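You operate a simulated robot arm through the tools that you are given. There is no shell and no other tool. Be economical: measure what you need, move in short steps, check, and stop when the job is done.

Carry out the task below with a simulated robot arm. There is one attempt and no reset: what you move stays moved.

## Task
Scrub the bearer plate clean, then grease it from the blue tin.
Fine: yellow brush to scrub, green brush to grease; both go back. Set down upright: yellow brush, green brush. A coat counts when it lies all over at full strength: go over it till it gets no stronger. What is to be rubbed or washed off counts as gone when no trace of it is left.

The check looks at the end state, three seconds after you hand in, the way a careful person would. Anything else that was tipped, shoved, dropped, spilled or broken makes it a failure.

## Robot
A 6-joint arm with a two-finger parallel gripper on a trunk, on a base that drives. Base frame: it is fixed to the floor where the robot stands at the start and does not move with it; the origin is under the middle of the robot, x ahead of it, y to its left, z up. Readings come in cm, rad, newtons and seconds.
With the tool pointing down near the work surface it reaches from about 30 to 70 cm from the robot's upright axis, wherever it stands. Its first joint turns from -2.897 to 2.897 rad. Places, roughly: bearer plate [170, -50, 60]; black valve [120, -50, 70]; blue tin [150, -50, 75]; grease cup three [140, -50, 70]; white rag [-100, 100, 75]. Payload 4.1 kg.
The TCP is the grasp point between the finger pads, 2.3 cm short of the fingertips. In the tool frame z runs along the fingers and y along their closing line. Largest opening 9.4 cm; finger width 3.8, thickness 1; the body of the gripper, 5.4 by 9.6 cm, starts 3.9 cm behind the TCP.
Orientation is that of the tool frame in the base frame, as a unit quaternion [w, x, y, z]. With the fingers straight down and closing along the base's y, the tool's x points along the base's -x, its y along +y and its z along -z.

## Interface
- The arm moves only by the tool nudge_tool. Its argument "moves" is a list that holds one entry, the list of rows, each a list of 7 numbers: the shift along the tool's x, y, z in cm, then the turn, a rotation vector about the tool's x, y, z in rad, then the finger opening in cm, from 0 to 9.4. In form: [[[x, y, z, wx, wy, wz, jaw], ...]]. A call has 1 to 12 rows; each row is the pose to reach, as a shift and turn from the pose commanded when the call began, along the tool's axes at that moment. Each row takes 0.2 s and may step no farther than 5 cm and 0.15 rad from the row before; otherwise, or with a gripper value out of range, the whole call is refused. Where a pose cannot be reached the arm comes as near as it can. A force on the tool above 40 N (or 10 N above the force at the start of the call, whichever is more), or a blocked arm, ends the call early, and 0.2 s more pass. The fingers move at their own pace (about 4.5 cm/s each) and stop on an object; they squeeze with about 33 N. The grip force told is the motor's: it shows also when the fingers shut on nothing. Time passes only in rows, and 0.2 s behind the last, so rows that repeat a pose let the fingers close. The reply holds the time, the measured pose of the TCP, the force on the tool along the base axes, the opening and the grip force, in the units named above and with some noise, with the torque about the TCP (base axes, N m) and any sound that the robot's microphone picked up.
- Cameras (640 x 400 px; columns grow to the right, rows downward): "scene" is now at [0.88, 13.1, 130.42]; the picture's right is [-0.45, -0.89, 0.00], its down [-0.68, 0.34, -0.65] and it looks along [0.58, -0.29, -0.76] (base axes); focal length 254 px, centre (320, 200). "wrist" rides on the gripper at [8.6, 1.6, -7.4] in the tool frame; the picture's right is [-0.18, 0.98, 0.00], its down [-0.58, -0.11, -0.81] and it looks along [-0.79, -0.15, 0.59] (tool axes); focal length 243 px, centre (320, 200). There is no depth. A picture from a camera that has moved, and an enlarged one, comes with that camera's place and axes in the base frame and with its lens.
- get_image(camera): a new picture of that camera. The clock stands still meanwhile.
- lift_body(by): slides the trunk up (or, below 0, down) by that many cm; the arm and the scene camera ride with it, the base frame stays. It gives what a move gives, with no picture.
- base_move(legs): drives the robot by 1 to 6 legs, each [ahead, turn to the left] in cm and rad, along the robot's own axes; the way and the turn of a leg run together, so that a leg with both is an arc; at most 150 cm and 3.142 rad a leg. The arm and the cameras ride along, it lands a little off, and it stops where it bumps. It gives what a move gives.
- pan_tilt(pan, tilt): turns the head with the scene camera to pan (to the left, within 2.705 rad either way) and tilt (down, from -0.506 to 1.204), counted from straight ahead of the robot. It gives what a move gives.
- enlarge(camera, box): a new picture of the part [left, top, right, bottom] of that camera's present view, enlarged. The clock stands still meanwhile.
- hand_in(): hands the job in; it is judged then, once.

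Go step by step. Nothing tells you exact positions but the pictures and the camera data: compare them with the known pose of the tool, close in by small moves and look again before you grip or let go. The budget is 120 turns and 78 pictures, counting those below and the enlarged ones. Unless the task says otherwise, let go and move clear before handing in, and close with one line.

The tools are called after "Call:" as a command line: name --argument value ..., lists and objects as JSON in quotes. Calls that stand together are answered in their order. nudge_tool: Moves the arm, as the interface text tells. Its arguments: {"type":"object","properties":{"moves":{"type":"array","items":{"type":"array","items":{"type":"array","items":{"type":"number"}}}}},"required":["moves"]} The other tools are called the same way: lift_body (by) slides the trunk up or down; base_move (legs) drives the base; pan_tilt (pan, tilt) turns the head that bears the scene camera; get_image (camera) takes a picture; enlarge (camera, box) takes an enlarged picture of a part of a camera's view; hand_in () hands the job in.

At the start:

```text
time_s: 0.0
tcp_pos: [43.05, -0.05, 76.5]
tool_rot: [0.0, 0.0, 1.0, 0.0]
contact_force: [-0.9, 0.3, 0.6]
torque: [-0.01, 0.0, 0.03]
gripper_width: 9.39
grip_force: 0.0
trunk travel left (down, up): [-27.5, 31.5]
robot x, y, heading: [0.22, -0.18, -0.003]
head pan, tilt: [-0.466, 0.866]
```

scene: 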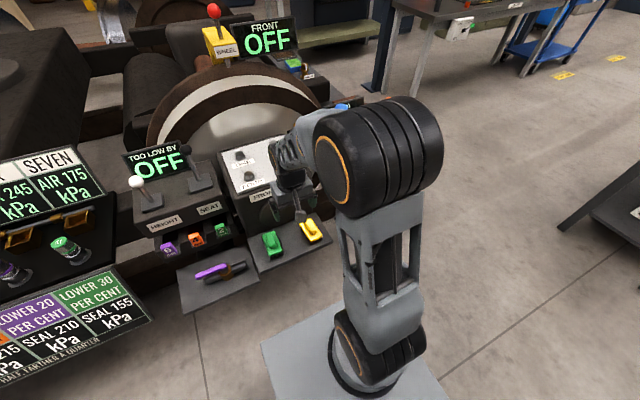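
wrist: 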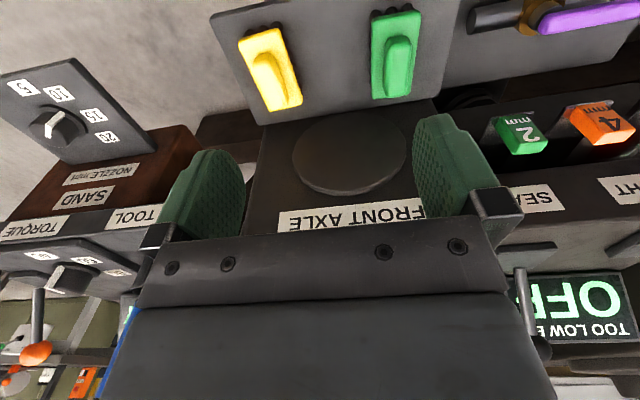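

I see a machine with levers and panels ahead, with yellow and green items on a shelf just under the gripper. I look around toward the bearer plate and tin first.

Call:
pan_tilt --pan -0.3 --tilt 0.4

Call:
get_image --camera "scene"

Call:
enlarge --camera "wrist" --box '[200, 0, 520, 200]'

```text
time_s: 0.9
tcp_pos: [43.02, -0.02, 76.59]
tool_rot: [-0.001, -0.001, 1.0, 0.0]
contact_force: [0.1, 0.2, -0.8]
torque: [0.0, 0.01, -0.02]
gripper_width: 9.39
grip_force: 0.0
trunk travel left (down, up): [-27.5, 31.5]
robot x, y, heading: [-0.25, -0.3, -0.0]
head pan, tilt: [-0.3, 0.4]
```

```text
75 pictures are left
camera scene: at [2.82, 13.84, 134.45], right [-0.3, -0.96, 0.0], down [-0.37, 0.12, -0.92], along [0.88, -0.27, -0.39], focal length 254 px, centre (320, 200)
```

scene: 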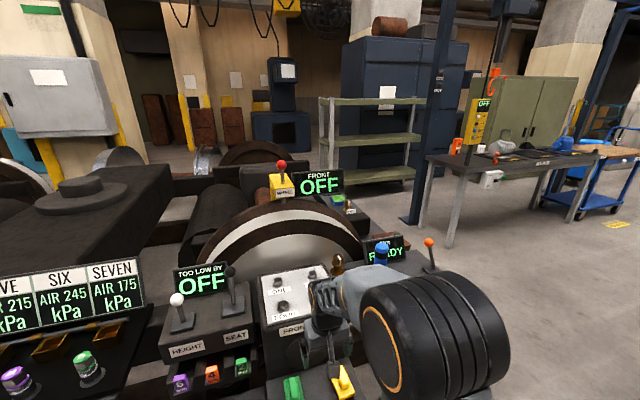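

```text
2.00 times, centred on (360, 100) of wrist
camera zoom: at [34.28, 1.51, 84.09], right [0.18, 0.98, 0.0], down [0.58, -0.11, 0.81], along [0.79, -0.15, -0.59], focal length 485 px, centre (240, 400)
```

zoom: 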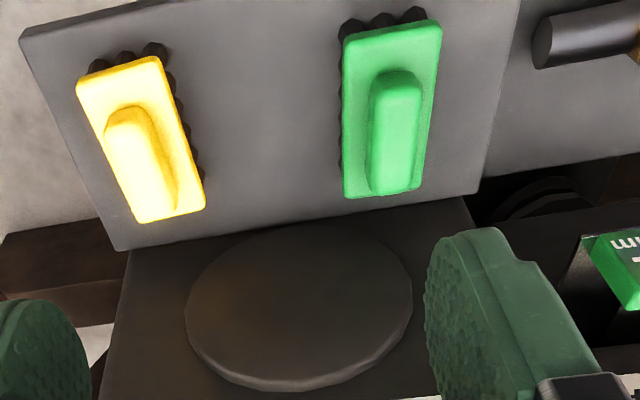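

The brushes lie bristle-down on a shelf at about x 49. The tin and plate should be behind the axle on the right side; I enlarge there.

Call:
enlarge --camera "scene" --box '[260, 140, 460, 265]'

Call:
pan_tilt --pan -2.5 --tilt 0.5

Call:
get_image --camera "scene"

Call:
pan_tilt --pan -1.2 --tilt 0.5

Call:
get_image --camera "scene"

```text
3.20 times, centred on (360, 202) of scene
camera zoom: at [2.82, 13.84, 134.45], right [-0.3, -0.96, 0.0], down [-0.37, 0.12, -0.92], along [0.88, -0.27, -0.39], focal length 813 px, centre (192, 192)
```

zoom: 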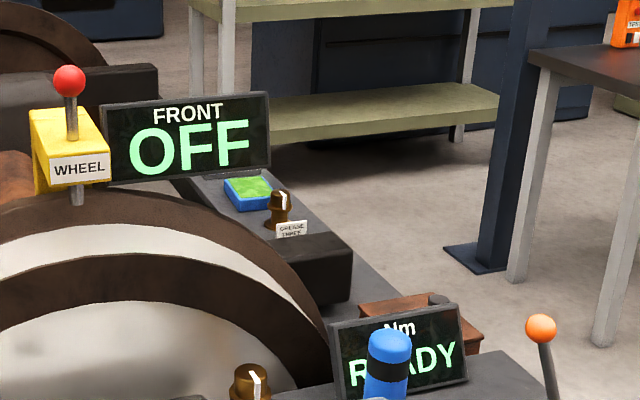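

```text
time_s: 3.0
tcp_pos: [42.89, -0.1, 76.48]
tool_rot: [0.0, 0.0, 1.0, 0.0]
contact_force: [-0.4, 0.5, 0.1]
torque: [-0.01, 0.01, 0.0]
gripper_width: 9.4
grip_force: 0.0
trunk travel left (down, up): [-27.5, 31.5]
robot x, y, heading: [-0.15, 0.11, -0.006]
head pan, tilt: [-2.499, 0.499]
```

```text
72 pictures are left
camera scene: at [-13.31, 11.12, 133.54], right [-0.6, 0.8, 0.0], down [0.38, 0.29, -0.88], along [-0.7, -0.53, -0.48], focal length 254 px, centre (320, 200)
```

scene: 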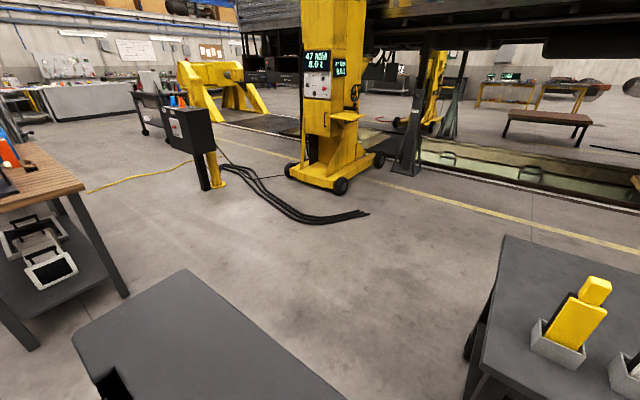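

```text
time_s: 4.5
tcp_pos: [43.06, 0.0, 76.48]
tool_rot: [-0.001, 0.0, 1.0, 0.0]
contact_force: [0.3, 0.3, -0.4]
torque: [0.01, 0.0, 0.02]
gripper_width: 9.4
grip_force: 0.0
trunk travel left (down, up): [-27.5, 31.5]
robot x, y, heading: [-0.25, -0.06, 0.002]
head pan, tilt: [-1.201, 0.499]
```

```text
71 pictures are left
camera scene: at [-2.75, 8.09, 133.54], right [-0.93, -0.36, 0.0], down [-0.17, 0.45, -0.88], along [0.32, -0.82, -0.48], focal length 254 px, centre (320, 200)
```

scene: 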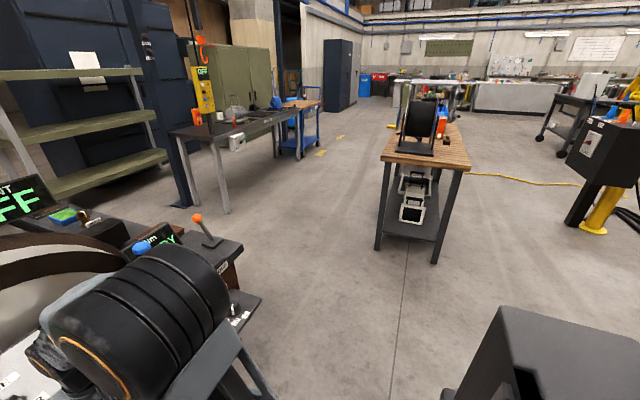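

The blue tin with green grease stands on the far rail behind the FRONT sign. Next I look at the rear-left table with another yellow object.

Call:
pan_tilt --pan 2.6 --tilt 0.7

Call:
get_image --camera "scene"

Call:
pan_tilt --pan 1.2 --tilt 0.6

Call:
get_image --camera "scene"

```text
time_s: 7.6
tcp_pos: [42.99, -0.11, 76.53]
tool_rot: [-0.001, 0.0, 1.0, 0.0]
contact_force: [-0.9, 0.5, -0.1]
torque: [0.0, 0.01, 0.02]
gripper_width: 9.39
grip_force: 0.1
trunk travel left (down, up): [-27.5, 31.5]
robot x, y, heading: [0.21, 0.43, -0.002]
head pan, tilt: [2.601, 0.7]
```

```text
70 pictures are left
camera scene: at [-13.31, 20.95, 131.77], right [0.52, 0.86, 0.0], down [0.55, -0.33, -0.76], along [-0.66, 0.39, -0.64], focal length 254 px, centre (320, 200)
```

scene: 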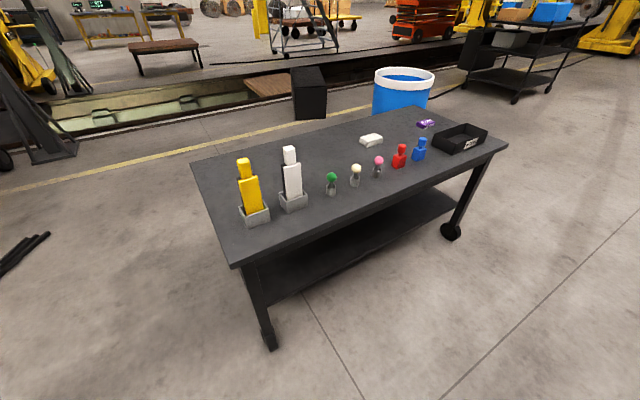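

```text
time_s: 9.1
tcp_pos: [43.15, 0.06, 76.51]
tool_rot: [0.0, 0.0, 1.0, 0.0]
contact_force: [0.4, -0.3, 0.1]
torque: [0.03, -0.01, -0.01]
gripper_width: 9.38
grip_force: 0.0
trunk travel left (down, up): [-27.5, 31.5]
robot x, y, heading: [0.2, -0.13, 0.001]
head pan, tilt: [1.201, 0.6]
```

```text
69 pictures are left
camera scene: at [-2.84, 24.82, 132.63], right [0.93, -0.36, 0.0], down [-0.2, -0.53, -0.83], along [0.3, 0.77, -0.57], focal length 254 px, centre (320, 200)
```

scene: 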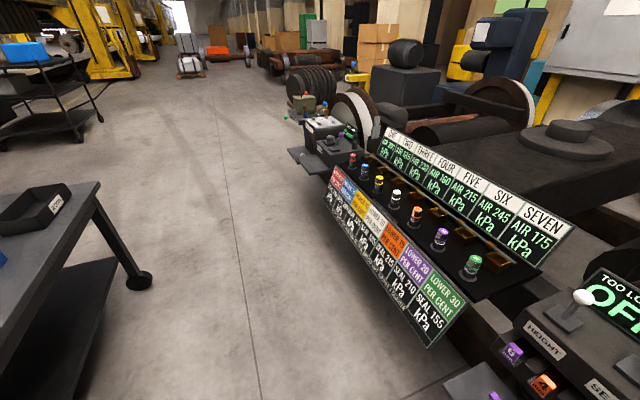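

The rear table has candidates too. I zoom on it.

Call:
pan_tilt --pan 2.6 --tilt 0.7

Call:
enlarge --camera "scene" --box '[220, 100, 500, 250]'

Call:
pan_tilt --pan -0.2 --tilt 0.9

Call:
enlarge --camera "scene" --box '[160, 80, 480, 400]'

```text
time_s: 10.6
tcp_pos: [43.04, -0.06, 76.53]
tool_rot: [0.0, 0.0, 1.0, 0.0]
contact_force: [0.2, -1.0, 0.7]
torque: [0.0, -0.04, 0.01]
gripper_width: 9.38
grip_force: 0.0
trunk travel left (down, up): [-27.5, 31.5]
robot x, y, heading: [-0.38, -0.2, 0.003]
head pan, tilt: [2.601, 0.7]
```

```text
2.29 times, centred on (360, 175) of scene
camera zoom: at [-13.31, 20.96, 131.77], right [0.52, 0.86, 0.0], down [0.55, -0.33, -0.76], along [-0.66, 0.39, -0.64], focal length 581 px, centre (229, 257)
```

zoom: 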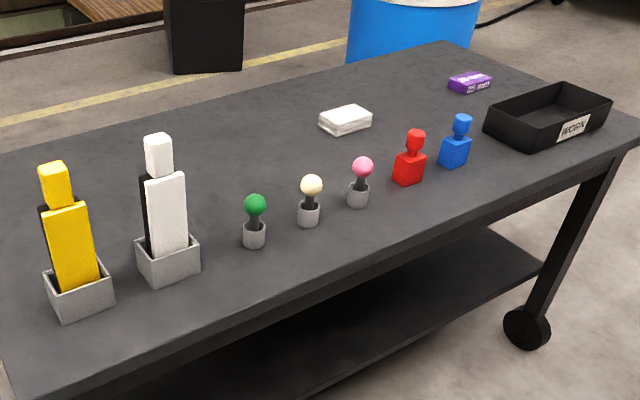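

```text
time_s: 13.1
tcp_pos: [43.0, -0.06, 76.44]
tool_rot: [-0.001, 0.0, 1.0, 0.0]
contact_force: [-0.3, -0.7, 0.5]
torque: [-0.02, 0.0, 0.01]
gripper_width: 9.42
grip_force: 0.0
trunk travel left (down, up): [-27.5, 31.5]
robot x, y, heading: [0.22, -0.07, 0.002]
head pan, tilt: [-0.201, 0.901]
```

```text
1.25 times, centred on (320, 240) of scene
camera zoom: at [1.37, 15.07, 130.15], right [-0.2, -0.98, 0.0], down [-0.77, 0.16, -0.62], along [0.61, -0.12, -0.78], focal length 318 px, centre (320, 150)
```

zoom: 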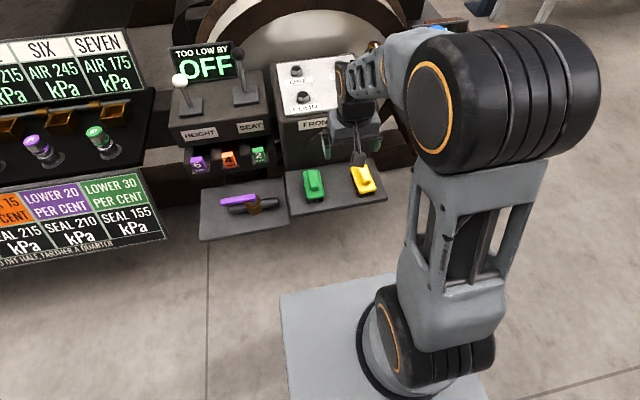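

The brushes in front are the ones (bristles beneath): yellow near (49,-7.5), green near (50.5,8), tops about z 53. I move over the yellow one and look again.

Call:
nudge_tool --moves '[[[-3, -3.5, 0, 0, 0, 0, 6], [-6, -7.5, 0, 0, 0, 0, 6], [-6, -7.5, 4, 0, 0, 0, 6], [-6, -7.5, 8, 0, 0, 0, 6], [-6, -7.5, 12, 0, 0, 0, 6]]]'

Call:
get_image --camera "wrist"

Call:
get_image --camera "scene"

```text
time_s: 14.3
tcp_pos: [49.0, -7.67, 64.37]
tool_rot: [0.0, 0.0, 1.0, 0.0]
contact_force: [0.1, 0.8, 0.5]
torque: [0.01, -0.03, -0.02]
gripper_width: 5.99
grip_force: 0.2
trunk travel left (down, up): [-27.5, 31.5]
robot x, y, heading: [0.37, 0.18, -0.002]
head pan, tilt: [-0.201, 0.901]
```

```text
66 pictures are left
camera wrist: at [40.35, -6.04, 72.05], right [0.18, 0.98, 0.0], down [0.58, -0.11, 0.81], along [0.79, -0.15, -0.59], focal length 243 px, centre (320, 200)
```

wrist: 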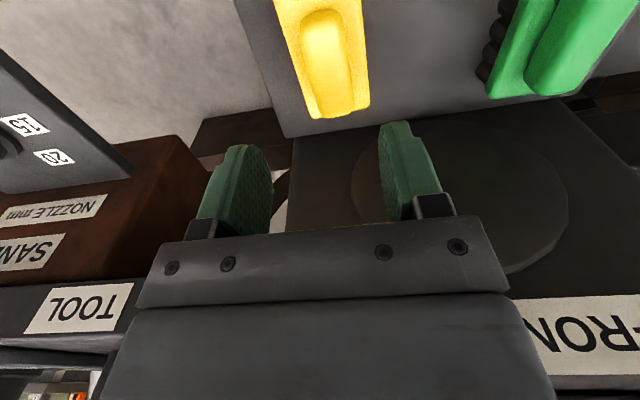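

```text
65 pictures are left
camera scene: at [1.35, 15.07, 130.16], right [-0.2, -0.98, 0.0], down [-0.77, 0.16, -0.62], along [0.61, -0.12, -0.78], focal length 254 px, centre (320, 200)
```

scene: 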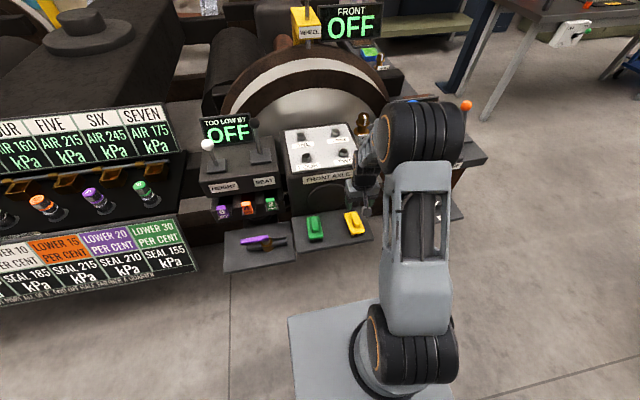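

Triangulating puts the yellow ridge's centre at about (47.7,-6.7), top near z 55. I go lower and look again.

Call:
nudge_tool --moves '[[[1.4, 0.9, 2.5, 0, 0, 0, 5], [1.4, 0.9, 5, 0, 0, 0, 5]]]'

Call:
get_image --camera "wrist"

```text
time_s: 14.9
tcp_pos: [47.73, -6.71, 59.4]
tool_rot: [-0.001, 0.001, 1.0, 0.0]
contact_force: [0.2, -0.2, 0.0]
torque: [0.0, -0.02, 0.03]
gripper_width: 4.98
grip_force: 0.0
trunk travel left (down, up): [-27.5, 31.5]
robot x, y, heading: [0.08, -0.45, 0.001]
head pan, tilt: [-0.201, 0.901]
```

```text
64 pictures are left
camera wrist: at [38.94, -5.12, 67.08], right [0.18, 0.98, 0.0], down [0.58, -0.11, 0.81], along [0.79, -0.15, -0.59], focal length 243 px, centre (320, 200)
```

wrist: 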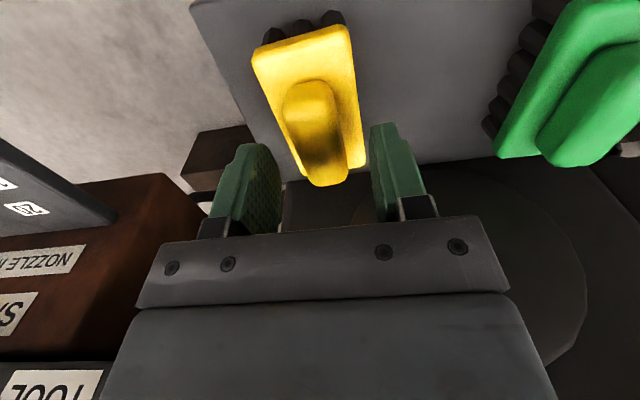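

Body top looks near z 54.5, ridge top about 56.5–57. I descend slowly astride the ridge, then close.

Call:
nudge_tool --moves '[[[0, -0.25, 1, 0, 0, 0, 5], [0, -0.25, 1.6, 0, 0, 0, 5], [0, -0.25, 2.0, 0, 0, 0, 5], [0, -0.25, 2.2, 0, 0, 0, 5], [0, -0.25, 2.2, 0, 0, 0, 5]]]'

Call:
get_image --camera "wrist"

```text
time_s: 16.1
tcp_pos: [47.63, -6.97, 57.29]
tool_rot: [0.001, 0.0, 1.0, 0.0]
contact_force: [0.1, 0.4, 0.0]
torque: [0.02, 0.0, 0.0]
gripper_width: 4.98
grip_force: 0.1
trunk travel left (down, up): [-27.5, 31.5]
robot x, y, heading: [0.42, 0.09, 0.001]
head pan, tilt: [-0.201, 0.901]
```

```text
63 pictures are left
camera wrist: at [38.91, -5.34, 64.89], right [0.18, 0.98, 0.0], down [0.58, -0.11, 0.81], along [0.79, -0.15, -0.59], focal length 243 px, centre (320, 200)
```

wrist: 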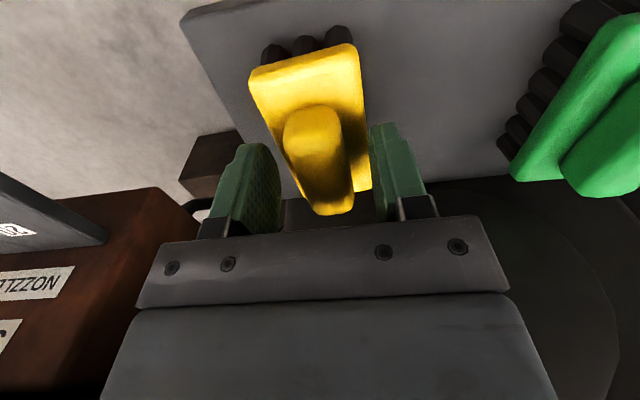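

Depth is uncertain, so I creep down, watching the force.

Call:
nudge_tool --moves '[[[0, 0, 0.2, 0, 0, 0, 5], [0, 0, 0.4, 0, 0, 0, 5], [0, 0, 0.6, 0, 0, 0, 5], [0, 0, 0.8, 0, 0, 0, 5], [0, 0, 0.8, 0, 0, 0, 5]]]'

Call:
enlarge --camera "scene" --box '[290, 170, 410, 245]'

```text
time_s: 17.2
tcp_pos: [47.76, -6.87, 56.94]
tool_rot: [0.003, 0.001, 1.0, -0.001]
contact_force: [-6.8, 1.2, 25.0]
torque: [-0.02, 0.37, 0.02]
gripper_width: 4.98
grip_force: 0.1
trunk travel left (down, up): [-27.5, 31.5]
robot x, y, heading: [-0.01, -0.07, 0.002]
head pan, tilt: [-0.201, 0.901]
stopped in row 5: the force on the tool passed its limit at 42 N (the readings are from after the stop); the commanded pose is now the measured one
```

```text
5.33 times, centred on (350, 208) of scene
camera zoom: at [1.14, 15.11, 130.16], right [-0.2, -0.98, 0.0], down [-0.77, 0.16, -0.62], along [0.61, -0.12, -0.78], focal length 1356 px, centre (160, 160)
```

zoom: 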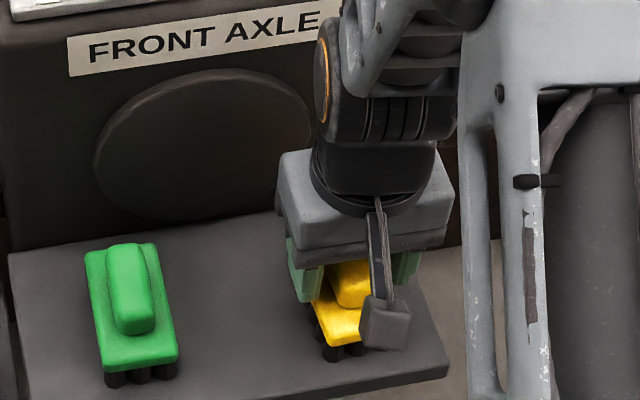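

The tips touched the body at TCP z 57. I lift a hair and close on the ridge.

Call:
nudge_tool --moves '[[[0, 0, -0.25, 0, 0, 0, 5], [0, 0, -0.25, 0, 0, 0, 3], [0, 0, -0.25, 0, 0, 0, 1], [0, 0, -0.25, 0, 0, 0, 0.8], [0, 0, -0.25, 0, 0, 0, 0.8]]]'

Call:
get_image --camera "wrist"

```text
time_s: 18.4
tcp_pos: [47.63, -7.0, 56.87]
tool_rot: [0.003, 0.0, 1.0, 0.0]
contact_force: [0.9, -1.2, 2.8]
torque: [0.0, -0.18, -0.04]
gripper_width: 2.55
grip_force: 32.8
trunk travel left (down, up): [-27.5, 31.5]
robot x, y, heading: [0.02, 0.63, -0.006]
head pan, tilt: [-0.201, 0.901]
```

```text
61 pictures are left
camera wrist: at [38.97, -5.35, 64.5], right [0.18, 0.98, 0.0], down [0.58, -0.11, 0.81], along [0.79, -0.15, -0.59], focal length 243 px, centre (320, 200)
```

wrist: 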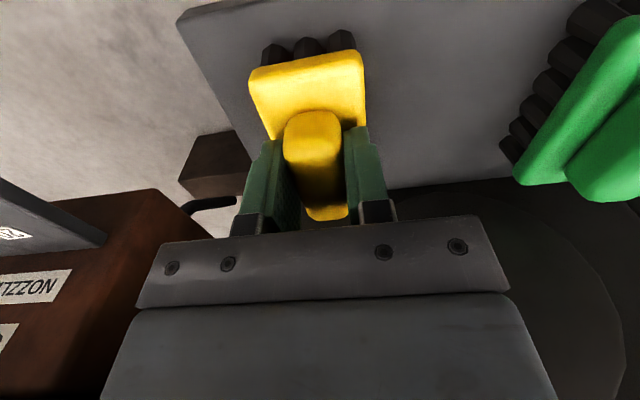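

Yellow brush is held (rest pose TCP 47.63, -7.0, 56.87). I lift and retract, back off, and drive around to the right side of the machine.

Call:
nudge_tool --moves '[[[0, 0, -2, 0, 0, 0, 0.8], [0, 0, -6, 0, 0, 0, 0.8], [0, 0, -10, 0, 0, 0, 0.8], [0, 0, -14, 0, 0, 0, 0.8], [0, 0, -18, 0, 0, 0, 0.8], [0, 0, -22, 0, 0, 0, 0.8], [4, 2, -24, 0, 0, 0, 0.8], [8, 4, -26, 0, 0, 0, 0.8], [10, 6, -28, 0, 0, 0, 0.8]]]'

Call:
base_move --legs '[[-12, 0], [0, -1.571], [97, 0], [0, 1.571]]'

Call:
pan_tilt --pan 0.3 --tilt 0.5

Call:
get_image --camera "scene"

```text
time_s: 20.4
tcp_pos: [37.62, -0.92, 84.8]
tool_rot: [0.001, 0.0, 1.0, -0.001]
contact_force: [-0.1, -0.9, -1.8]
torque: [0.01, 0.02, 0.02]
gripper_width: 2.58
grip_force: 33.0
trunk travel left (down, up): [-27.5, 31.5]
robot x, y, heading: [-0.14, 0.09, 0.003]
head pan, tilt: [-0.201, 0.901]
```

```text
time_s: 33.8
tcp_pos: [26.6, -96.99, 84.78]
tool_rot: [0.002, 0.001, 1.0, 0.0]
contact_force: [-0.3, 1.1, -0.8]
torque: [-0.01, 0.01, 0.04]
gripper_width: 2.57
grip_force: 32.5
trunk travel left (down, up): [-27.5, 31.5]
robot x, y, heading: [-10.98, -96.1, -0.002]
head pan, tilt: [-0.201, 0.901]
```

```text
time_s: 34.7
tcp_pos: [26.6, -97.09, 84.8]
tool_rot: [0.002, 0.001, 1.0, 0.0]
contact_force: [-0.6, -0.7, -2.0]
torque: [0.0, 0.01, 0.0]
gripper_width: 2.58
grip_force: 33.2
trunk travel left (down, up): [-27.5, 31.5]
robot x, y, heading: [-11.24, -96.04, -0.002]
head pan, tilt: [0.3, 0.499]
```

```text
60 pictures are left
camera scene: at [-8.36, -76.82, 133.53], right [0.29, -0.96, 0.0], down [-0.46, -0.14, -0.88], along [0.84, 0.26, -0.48], focal length 254 px, centre (320, 200)
```

scene: 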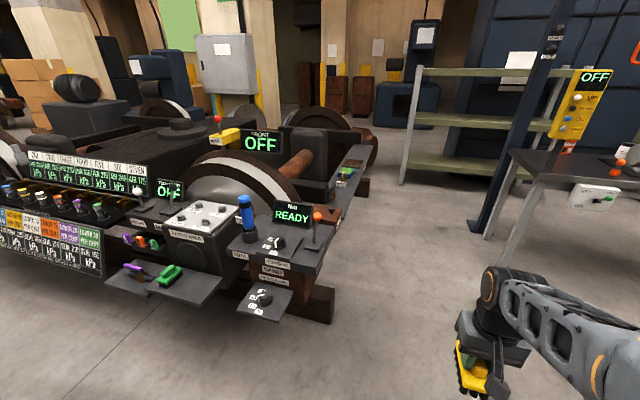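

The rail with the tin is in sight along the right side. I drive ahead and look left at it.

Call:
base_move --legs '[[125, 0]]'

Call:
pan_tilt --pan 0.75 --tilt 0.75

Call:
get_image --camera "scene"

```text
time_s: 41.0
tcp_pos: [150.98, -97.54, 84.86]
tool_rot: [0.003, 0.002, 1.0, 0.0]
contact_force: [-0.1, -0.4, -1.7]
torque: [0.0, 0.0, -0.03]
gripper_width: 2.57
grip_force: 32.3
trunk travel left (down, up): [-27.5, 31.5]
robot x, y, heading: [113.23, -97.14, 0.002]
head pan, tilt: [0.3, 0.499]
```

```text
time_s: 41.9
tcp_pos: [150.92, -97.63, 84.81]
tool_rot: [0.002, 0.001, 1.0, 0.001]
contact_force: [0.9, -0.3, -1.6]
torque: [0.01, 0.0, -0.03]
gripper_width: 2.56
grip_force: 32.6
trunk travel left (down, up): [-27.5, 31.5]
robot x, y, heading: [113.23, -96.42, -0.0]
head pan, tilt: [0.75, 0.75]
```

```text
59 pictures are left
camera scene: at [113.42, -74.29, 131.35], right [0.68, -0.73, 0.0], down [-0.5, -0.46, -0.73], along [0.54, 0.5, -0.68], focal length 254 px, centre (320, 200)
```

scene: 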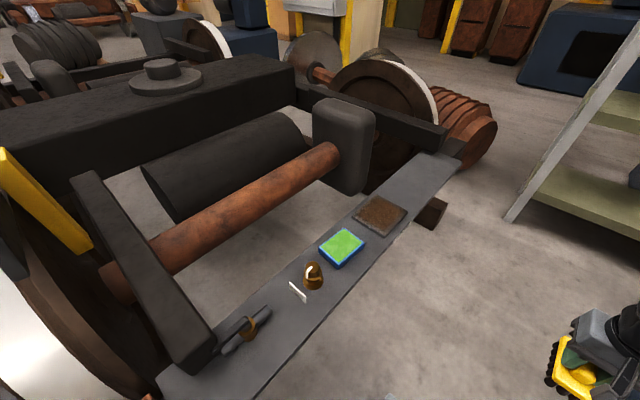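

The brown rusty bearer plate is on the rail near (178,-45.5,63), the tin near (154,-46,65). I park at x≈166 facing the rail.

Call:
base_move --legs '[[53, 0], [0, 1.571]]'

Call:
pan_tilt --pan -0.2 --tilt 0.9

Call:
get_image --camera "scene"

Call:
get_image --camera "wrist"

```text
time_s: 48.8
tcp_pos: [167.66, -59.11, 84.7]
tool_rot: [0.0, -0.702, 0.713, 0.001]
contact_force: [-1.6, -0.1, -1.4]
torque: [0.01, 0.02, 0.0]
gripper_width: 2.55
grip_force: 33.1
trunk travel left (down, up): [-27.5, 31.5]
robot x, y, heading: [166.03, -96.87, 1.547]
head pan, tilt: [0.75, 0.75]
```

```text
time_s: 50.0
tcp_pos: [167.54, -59.16, 84.64]
tool_rot: [0.001, -0.701, 0.713, 0.001]
contact_force: [0.8, 0.2, -1.4]
torque: [0.02, 0.03, 0.0]
gripper_width: 2.56
grip_force: 33.1
trunk travel left (down, up): [-27.5, 31.5]
robot x, y, heading: [165.65, -96.88, 1.548]
head pan, tilt: [-0.201, 0.901]
```

```text
58 pictures are left
camera scene: at [150.93, -95.14, 130.15], right [0.98, -0.22, 0.0], down [-0.17, -0.77, -0.62], along [0.13, 0.61, -0.78], focal length 254 px, centre (320, 200)
```

scene: 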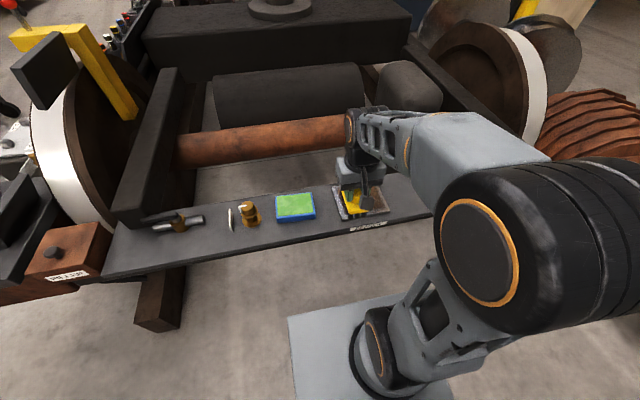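

```text
57 pictures are left
camera wrist: at [165.8, -67.75, 92.33], right [-0.98, 0.2, 0.0], down [0.12, 0.58, 0.81], along [0.16, 0.79, -0.59], focal length 243 px, centre (320, 200)
```

wrist: 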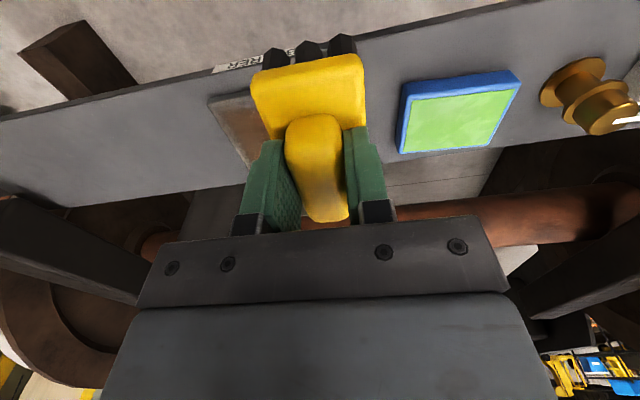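

The plate spans roughly x 168–185, y -52..-39.5. I move the brush above it and look again.

Call:
nudge_tool --moves '[[[-3.5, -2, 1, 0, 0, 0, 0.8], [-7, -4, 3, 0, 0, 0, 0.8], [-10, -6, 5, 0, 0, 0, 0.8], [-13.3, -8.2, 7, 0, 0, 0, 0.8], [-13.3, -8.2, 9, 0, 0, 0, 0.8], [-13.3, -8.2, 11, 0, 0, 0, 0.8]]]'

Call:
get_image --camera "wrist"

Call:
enlarge --camera "scene" --box '[240, 140, 440, 265]'

```text
time_s: 51.4
tcp_pos: [176.1, -45.88, 73.82]
tool_rot: [0.001, -0.701, 0.713, 0.001]
contact_force: [0.6, -0.9, -1.6]
torque: [0.02, -0.01, 0.01]
gripper_width: 2.55
grip_force: 33.2
trunk travel left (down, up): [-27.5, 31.5]
robot x, y, heading: [166.1, -97.08, 1.556]
head pan, tilt: [-0.201, 0.901]
```

```text
56 pictures are left
camera wrist: at [174.22, -54.51, 81.47], right [-0.98, 0.2, 0.0], down [0.12, 0.58, 0.81], along [0.16, 0.79, -0.59], focal length 243 px, centre (320, 200)
```

wrist: 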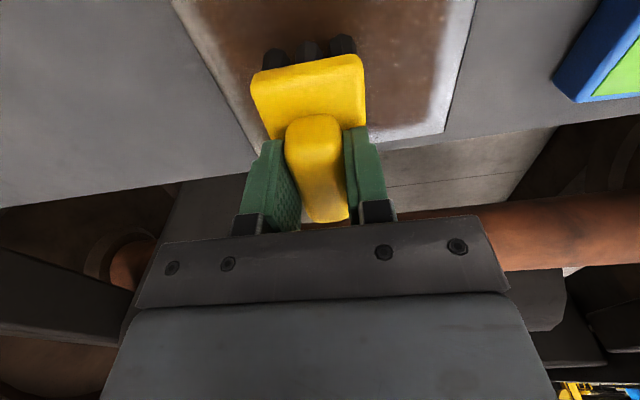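

```text
3.20 times, centred on (340, 202) of scene
camera zoom: at [150.94, -95.15, 130.16], right [0.98, -0.22, 0.0], down [-0.17, -0.76, -0.62], along [0.14, 0.61, -0.78], focal length 813 px, centre (256, 192)
```

zoom: 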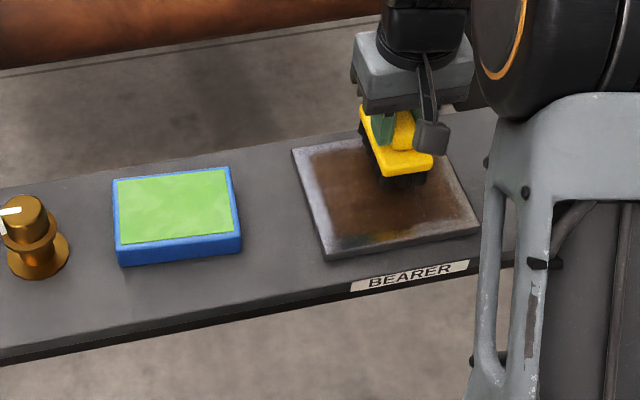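

Clear view: plate about x 167.5–184, y -53..-38.5. I creep down to contact.

Call:
nudge_tool --moves '[[[0, 0, 1.5, 0, 0, 0, 0.8], [0, 0, 2.5, 0, 0, 0, 0.8], [0, 0, 3, 0, 0, 0, 0.8], [0, 0, 3.4, 0, 0, 0, 0.8], [0, 0, 3.8, 0, 0, 0, 0.8], [0, 0, 4.2, 0, 0, 0, 0.8]]]'

Call:
enlarge --camera "scene" --box '[300, 150, 420, 225]'

```text
time_s: 52.3
tcp_pos: [176.09, -45.83, 71.42]
tool_rot: [0.005, -0.701, 0.713, 0.003]
contact_force: [-2.0, -3.2, 19.9]
torque: [-1.11, 0.23, -0.02]
gripper_width: 2.58
grip_force: 33.3
trunk travel left (down, up): [-27.5, 31.5]
robot x, y, heading: [166.09, -96.56, 1.552]
head pan, tilt: [-0.201, 0.901]
stopped in row 4: the force on the tool passed its limit at 46 N (the readings are from after the stop); the commanded pose is now the measured one
```

```text
5.33 times, centred on (360, 188) of scene
camera zoom: at [150.9, -95.34, 130.17], right [0.98, -0.22, 0.0], down [-0.17, -0.76, -0.62], along [0.14, 0.61, -0.78], focal length 1356 px, centre (107, 267)
```

zoom: 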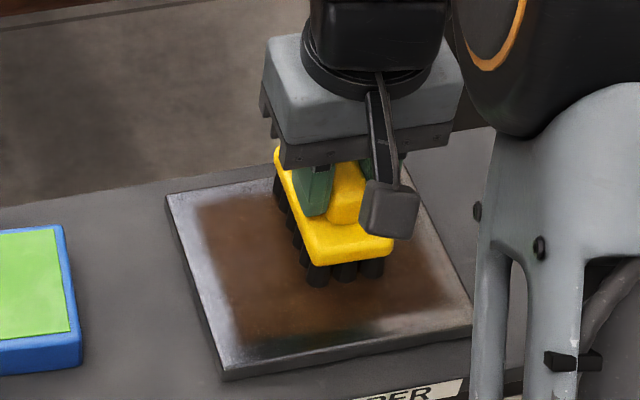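

The brush touches the plate at TCP z≈71.4 with about 20 N. I scrub in lanes along x.

Call:
nudge_tool --moves '[[[1.6, 0, -0.1, 0, 0, 0, 0.8], [3.2, 0, -0.1, 0, 0, 0, 0.8], [3.2, -3.5, -0.1, 0, 0, 0, 0.8], [3.2, -6.8, -0.1, 0, 0, 0, 0.8], [3.2, -3.5, -0.1, 0, 0, 0, 0.8], [3.2, 0, -0.1, 0, 0, 0, 0.8], [3.2, 3.5, -0.1, 0, 0, 0, 0.8], [3.2, 6.8, -0.1, 0, 0, 0, 0.8], [0.5, 6.8, -0.1, 0, 0, 0, 0.8], [-1.8, 6.8, -0.1, 0, 0, 0, 0.8], [-1.8, 3.5, -0.1, 0, 0, 0, 0.8], [-1.8, 0, -0.1, 0, 0, 0, 0.8]]]'

Call:
enlarge --camera "scene" --box '[300, 150, 420, 225]'

```text
time_s: 53.6
tcp_pos: [177.79, -48.89, 71.4]
tool_rot: [0.008, -0.702, 0.713, 0.003]
contact_force: [-7.7, -1.9, 18.4]
torque: [-0.87, 0.7, -0.25]
gripper_width: 2.56
grip_force: 32.9
trunk travel left (down, up): [-27.5, 31.5]
robot x, y, heading: [166.33, -96.83, 1.553]
head pan, tilt: [-0.201, 0.901]
stopped in row 6: the force on the tool passed its limit at 41 N (the readings are from after the stop); the commanded pose is now the measured one
```

```text
5.33 times, centred on (360, 188) of scene
camera zoom: at [150.89, -95.27, 130.11], right [0.98, -0.22, 0.0], down [-0.17, -0.76, -0.62], along [0.14, 0.61, -0.78], focal length 1356 px, centre (107, 267)
```

zoom: 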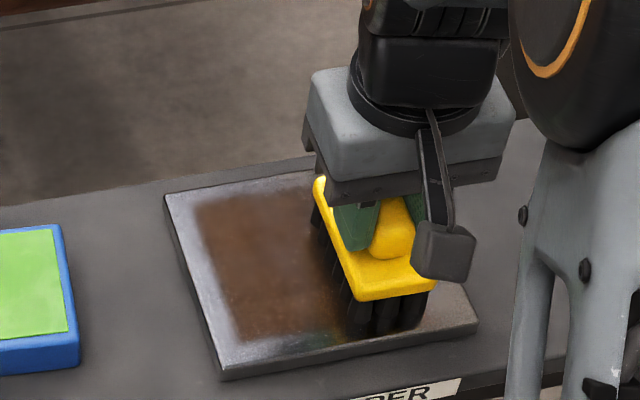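

It cleans in one pass. I continue with lighter pressure.

Call:
nudge_tool --moves '[[[0, 0, -0.25, 0, 0, 0, 0.8], [0, 3, -0.25, 0, 0, 0, 0.8], [0, 6, -0.25, 0, 0, 0, 0.8], [0, 8.8, -0.25, 0, 0, 0, 0.8], [0, 6, -0.25, 0, 0, 0, 0.8], [0, 3, -0.25, 0, 0, 0, 0.8], [0, 0, -0.25, 0, 0, 0, 0.8], [0, -3, -0.25, 0, 0, 0, 0.8], [0, -5.2, -0.25, 0, 0, 0, 0.8], [-2, -5.2, -0.25, 0, 0, 0, 0.8], [-4.5, -5.2, -0.25, 0, 0, 0, 0.8], [-5, -3, -0.25, 0, 0, 0, 0.8]]]'

Call:
enlarge --camera "scene" --box '[300, 150, 420, 225]'

```text
time_s: 56.2
tcp_pos: [180.92, -44.16, 71.58]
tool_rot: [0.003, -0.701, 0.713, 0.0]
contact_force: [1.6, -11.9, -1.4]
torque: [-0.53, -0.08, 0.24]
gripper_width: 2.58
grip_force: 33.0
trunk travel left (down, up): [-27.5, 31.5]
robot x, y, heading: [165.8, -96.96, 1.55]
head pan, tilt: [-0.201, 0.901]
```

```text
5.33 times, centred on (360, 188) of scene
camera zoom: at [150.98, -95.21, 130.16], right [0.98, -0.22, 0.0], down [-0.17, -0.76, -0.62], along [0.14, 0.61, -0.78], focal length 1356 px, centre (107, 267)
```

zoom: 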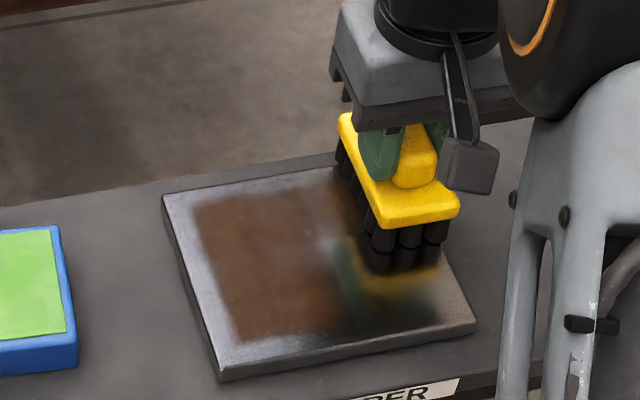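

Too light left the left side unscrubbed; I press a bit more and stroke slower.

Call:
nudge_tool --moves '[[[0, 0, 0.1, 0, 0, 0, 0.8], [0, 1.5, 0.15, 0, 0, 0, 0.8], [0, 3.5, 0.15, 0, 0, 0, 0.8], [0, 5.5, 0.15, 0, 0, 0, 0.8], [0, 7.5, 0.15, 0, 0, 0, 0.8], [0, 9.5, 0.15, 0, 0, 0, 0.8], [0, 11.5, 0.15, 0, 0, 0, 0.8], [2, 11.5, 0.15, 0, 0, 0, 0.8], [4.5, 11.5, 0.15, 0, 0, 0, 0.8], [4.5, 9.5, 0.15, 0, 0, 0, 0.8], [4.5, 7.5, 0.15, 0, 0, 0, 0.8], [4.5, 5.5, 0.15, 0, 0, 0, 0.8]]]'

Call:
enlarge --camera "scene" --box '[300, 150, 420, 225]'

```text
time_s: 58.8
tcp_pos: [175.46, -48.42, 71.3]
tool_rot: [0.006, -0.702, 0.712, 0.003]
contact_force: [-0.5, 1.4, 4.6]
torque: [-0.25, 0.21, 0.0]
gripper_width: 2.58
grip_force: 33.0
trunk travel left (down, up): [-27.5, 31.5]
robot x, y, heading: [166.04, -96.91, 1.557]
head pan, tilt: [-0.201, 0.901]
```

```text
5.33 times, centred on (360, 188) of scene
camera zoom: at [150.93, -95.14, 130.16], right [0.98, -0.22, 0.0], down [-0.17, -0.76, -0.62], along [0.14, 0.61, -0.78], focal length 1356 px, centre (107, 267)
```

zoom: 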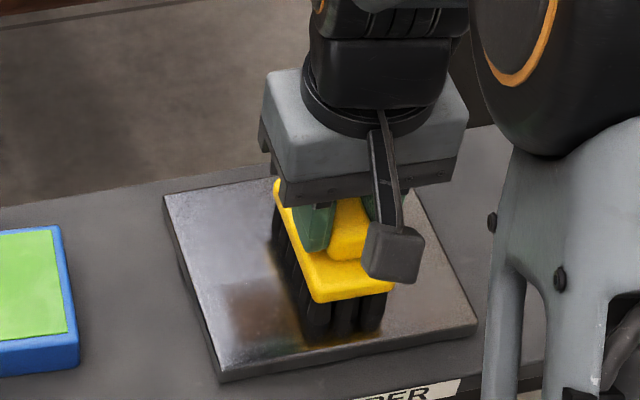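

Only a patch near left remains; I go over it and repeat the lanes.

Call:
nudge_tool --moves '[[[0.8, 0, 0.12, 0, 0, 0, 0.8], [1.2, 2, 0.15, 0, 0, 0, 0.8], [1.2, 4, 0.15, 0, 0, 0, 0.8], [1.2, 6, 0.15, 0, 0, 0, 0.8], [1.2, 6.8, 0.15, 0, 0, 0, 0.8], [1.2, 4.5, 0.15, 0, 0, 0, 0.8], [1.2, 2, 0.15, 0, 0, 0, 0.8], [1.2, 0, 0.15, 0, 0, 0, 0.8], [1.2, -2, 0.15, 0, 0, 0, 0.8], [1.2, -4.5, 0.15, 0, 0, 0, 0.8], [1.2, -6.8, 0.15, 0, 0, 0, 0.8], [-1, -6.8, 0.1, 0, 0, 0, 0.8]]]'

Call:
enlarge --camera "scene" --box '[300, 150, 420, 225]'

```text
time_s: 59.9
tcp_pos: [169.38, -49.45, 71.35]
tool_rot: [0.008, -0.702, 0.712, 0.004]
contact_force: [-2.5, -4.0, 17.8]
torque: [-1.06, 0.59, 0.01]
gripper_width: 2.55
grip_force: 33.0
trunk travel left (down, up): [-27.5, 31.5]
robot x, y, heading: [166.4, -96.49, 1.551]
head pan, tilt: [-0.201, 0.901]
stopped in row 5: the force on the tool passed its limit at 48 N (the readings are from after the stop); the commanded pose is now the measured one
```

```text
5.33 times, centred on (360, 188) of scene
camera zoom: at [150.94, -95.27, 130.13], right [0.98, -0.22, 0.0], down [-0.17, -0.76, -0.62], along [0.14, 0.61, -0.78], focal length 1356 px, centre (107, 267)
```

zoom: 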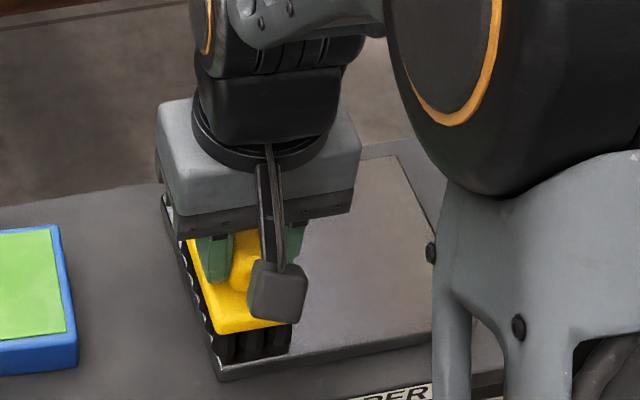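

Nearly all clean. One more full pass over both lanes for certainty.

Call:
nudge_tool --moves '[[[0, 0, -0.08, 0, 0, 0, 0.8], [0, -2.5, -0.08, 0, 0, 0, 0.8], [0, -5, -0.08, 0, 0, 0, 0.8], [0, -7.5, -0.08, 0, 0, 0, 0.8], [0, -10, -0.08, 0, 0, 0, 0.8], [0, -12.8, -0.08, 0, 0, 0, 0.8], [-2.5, -12.8, -0.08, 0, 0, 0, 0.8], [-5.5, -12.8, -0.08, 0, 0, 0, 0.8], [-6, -10, -0.08, 0, 0, 0, 0.8], [-6, -7.5, -0.08, 0, 0, 0, 0.8], [-6, -4.5, -0.08, 0, 0, 0, 0.8], [-6, -1, -0.08, 0, 0, 0, 0.8]]]'

Call:
nudge_tool --moves '[[[0, 0, -2, 0, 0, 0, 0.8], [0, 0, -6, 0, 0, 0, 0.8], [4, 0, -10, 0, 0, 0, 0.8], [8, 0, -14, 0, 0, 0, 0.8], [12, 0, -16, 0, 0, 0, 0.8], [16, 0, -18, 0, 0, 0, 0.8]]]'

Call:
enlarge --camera "scene" --box '[300, 150, 420, 225]'

Call:
enlarge --camera "wrist" --box '[120, 0, 440, 200]'

```text
time_s: 62.0
tcp_pos: [179.06, -44.17, 71.55]
tool_rot: [0.002, -0.701, 0.713, -0.001]
contact_force: [-5.1, -12.8, 13.0]
torque: [0.21, 0.5, 0.56]
gripper_width: 2.54
grip_force: 32.9
trunk travel left (down, up): [-27.5, 31.5]
robot x, y, heading: [166.31, -96.86, 1.544]
head pan, tilt: [-0.201, 0.901]
stopped in row 10: the force on the tool passed its limit at 42 N (the readings are from after the stop); the commanded pose is now the measured one
```

```text
refused: row 3 steps farther than a row can; nothing moved
```

```text
5.33 times, centred on (360, 188) of scene
camera zoom: at [150.92, -95.33, 130.18], right [0.97, -0.23, 0.0], down [-0.18, -0.76, -0.62], along [0.14, 0.61, -0.78], focal length 1356 px, centre (107, 267)
```

zoom: 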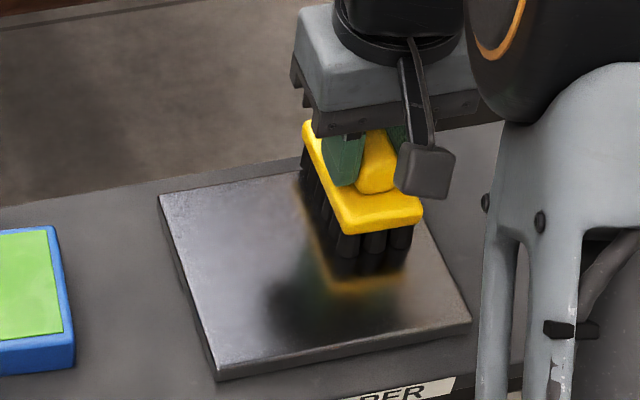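

```text
2.00 times, centred on (280, 100) of wrist
camera zoom: at [177.14, -52.71, 79.08], right [-0.98, 0.2, 0.0], down [0.11, 0.58, 0.81], along [0.16, 0.79, -0.59], focal length 485 px, centre (400, 400)
```

zoom: 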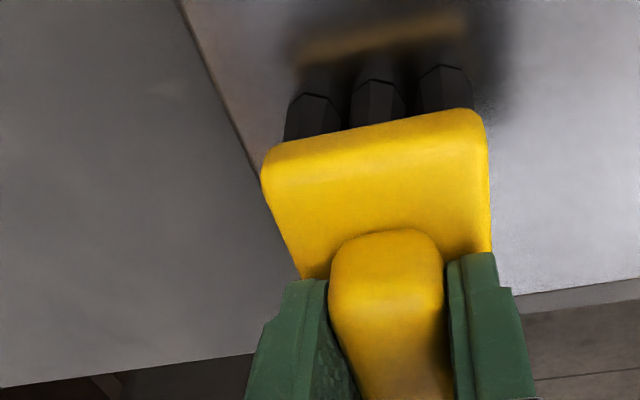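

Looks clean and shiny. I finish the far lane, lift clear and inspect.

Call:
nudge_tool --moves '[[[0, 0, -0.05, 0, 0, 0, 0.8], [-0.3, 2.5, -0.05, 0, 0, 0, 0.8], [-0.3, 5, -0.05, 0, 0, 0, 0.8], [-0.3, 7.5, -0.05, 0, 0, 0, 0.8], [-0.3, 10, -0.05, 0, 0, 0, 0.8], [-0.3, 10, -2, 0, 0, 0, 0.8], [-0.3, 10, -6, 0, 0, 0, 0.8], [2.5, 7, -8, 0, 0, 0, 0.8], [5.5, 4, -10, 0, 0, 0, 0.8], [9, 1, -12, 0, 0, 0, 0.8], [13, 0, -14, 0, 0, 0, 0.8], [16, 0, -17, 0, 0, 0, 0.8]]]'

Call:
enlarge --camera "scene" --box '[300, 150, 420, 225]'

Call:
get_image --camera "wrist"

```text
refused: row 10 steps farther than a row can; nothing moved
```

```text
5.33 times, centred on (360, 188) of scene
camera zoom: at [150.92, -95.33, 130.18], right [0.97, -0.23, 0.0], down [-0.18, -0.76, -0.62], along [0.14, 0.61, -0.78], focal length 1356 px, centre (107, 267)
```

zoom: 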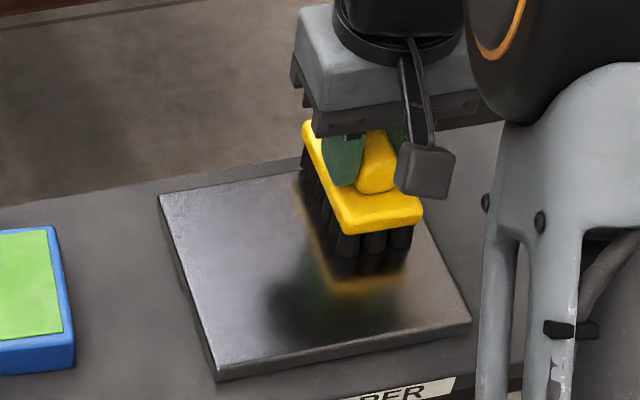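

```text
46 pictures are left
camera wrist: at [177.14, -52.71, 79.08], right [-0.98, 0.2, 0.0], down [0.11, 0.58, 0.81], along [0.16, 0.79, -0.59], focal length 243 px, centre (320, 200)
```

wrist: 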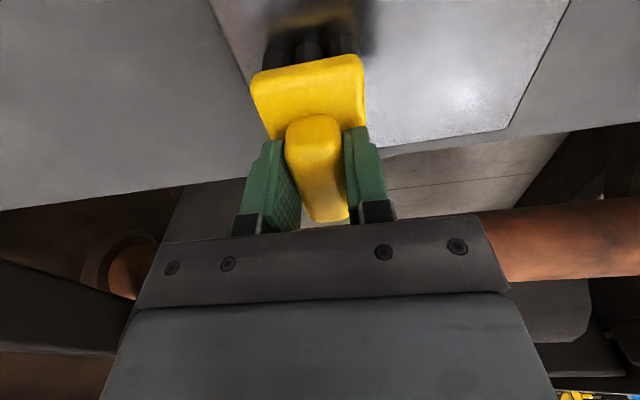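

Row lengths were too long; I redo it with shorter steps.

Call:
nudge_tool --moves '[[[0, 0, -0.05, 0, 0, 0, 0.8], [-0.3, 2.5, -0.05, 0, 0, 0, 0.8], [-0.3, 5, -0.05, 0, 0, 0, 0.8], [-0.3, 7.5, -0.05, 0, 0, 0, 0.8], [-0.3, 10, -0.05, 0, 0, 0, 0.8], [-0.3, 10, -2, 0, 0, 0, 0.8], [-0.3, 10, -6, 0, 0, 0, 0.8], [2, 7.5, -8, 0, 0, 0, 0.8], [5, 5, -10, 0, 0, 0, 0.8], [8, 3, -12, 0, 0, 0, 0.8], [11, 1, -14, 0, 0, 0, 0.8], [14, 0, -16.5, 0, 0, 0, 0.8]]]'

Call:
enlarge --camera "scene" --box '[300, 150, 420, 225]'

Call:
get_image --camera "wrist"

```text
time_s: 62.6
tcp_pos: [177.25, -44.11, 71.41]
tool_rot: [0.0, -0.7, 0.714, -0.004]
contact_force: [-6.0, -15.3, 18.3]
torque: [0.28, 0.55, 0.62]
gripper_width: 2.55
grip_force: 32.8
trunk travel left (down, up): [-27.5, 31.5]
robot x, y, heading: [165.79, -97.3, 1.542]
head pan, tilt: [-0.201, 0.901]
stopped in row 3: the force on the tool passed its limit at 42 N (the readings are from after the stop); the commanded pose is now the measured one
```

```text
5.33 times, centred on (360, 188) of scene
camera zoom: at [150.93, -95.34, 130.16], right [0.97, -0.23, 0.0], down [-0.18, -0.76, -0.62], along [0.14, 0.61, -0.78], focal length 1356 px, centre (107, 267)
```

zoom: 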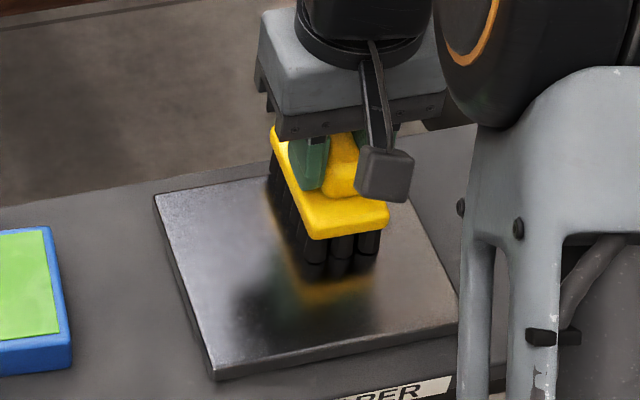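

```text
44 pictures are left
camera wrist: at [175.26, -52.64, 79.15], right [-0.98, 0.2, -0.01], down [0.12, 0.59, 0.8], along [0.17, 0.78, -0.6], focal length 243 px, centre (320, 200)
```

wrist: 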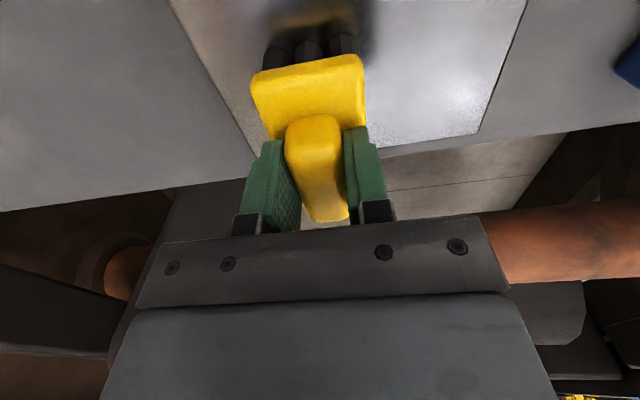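

The pressure built up; I lift off now and inspect.

Call:
nudge_tool --moves '[[[0, 0, -1, 0, 0, 0, 0.8], [0, 0, -4, 0, 0, 0, 0.8], [0, 0, -8, 0, 0, 0, 0.8], [3, 0, -11, 0, 0, 0, 0.8], [6, 0, -13, 0, 0, 0, 0.8], [9, 0, -15, 0, 0, 0, 0.8], [12, 0, -17, 0, 0, 0, 0.8], [12, 0, -17, 0, 0, 0, 0.8]]]'

Call:
enlarge --camera "scene" --box '[300, 150, 420, 225]'

Call:
get_image --camera "wrist"

```text
time_s: 64.4
tcp_pos: [176.91, -55.82, 88.32]
tool_rot: [0.0, -0.699, 0.715, -0.005]
contact_force: [0.3, -0.7, -1.4]
torque: [-0.01, 0.01, 0.02]
gripper_width: 2.56
grip_force: 33.2
trunk travel left (down, up): [-27.5, 31.5]
robot x, y, heading: [165.77, -97.08, 1.54]
head pan, tilt: [-0.201, 0.901]
```

```text
5.33 times, centred on (360, 188) of scene
camera zoom: at [150.96, -95.08, 130.15], right [0.97, -0.23, 0.0], down [-0.18, -0.76, -0.62], along [0.14, 0.6, -0.78], focal length 1356 px, centre (107, 267)
```

zoom: 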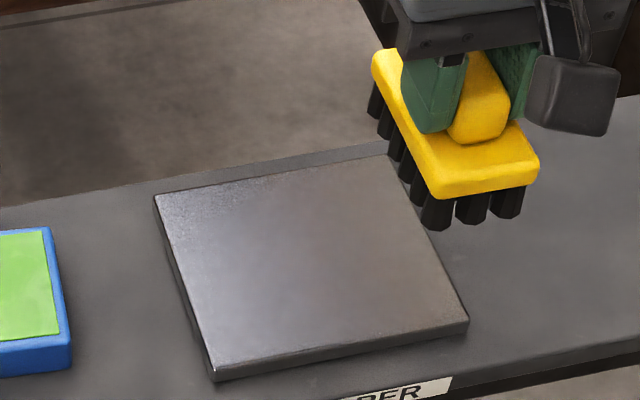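

```text
42 pictures are left
camera wrist: at [174.91, -64.4, 95.97], right [-0.98, 0.21, -0.01], down [0.12, 0.58, 0.8], along [0.17, 0.78, -0.6], focal length 243 px, centre (320, 200)
```

wrist: 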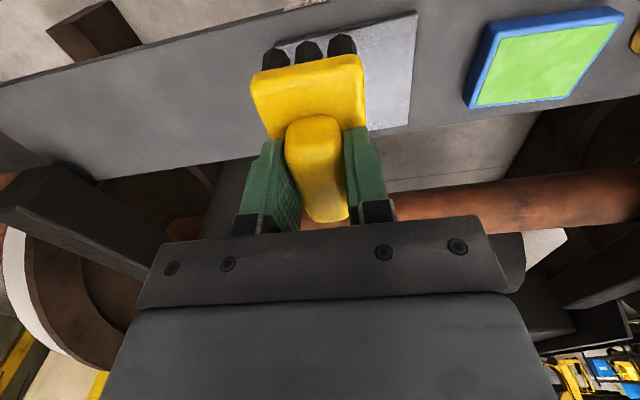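

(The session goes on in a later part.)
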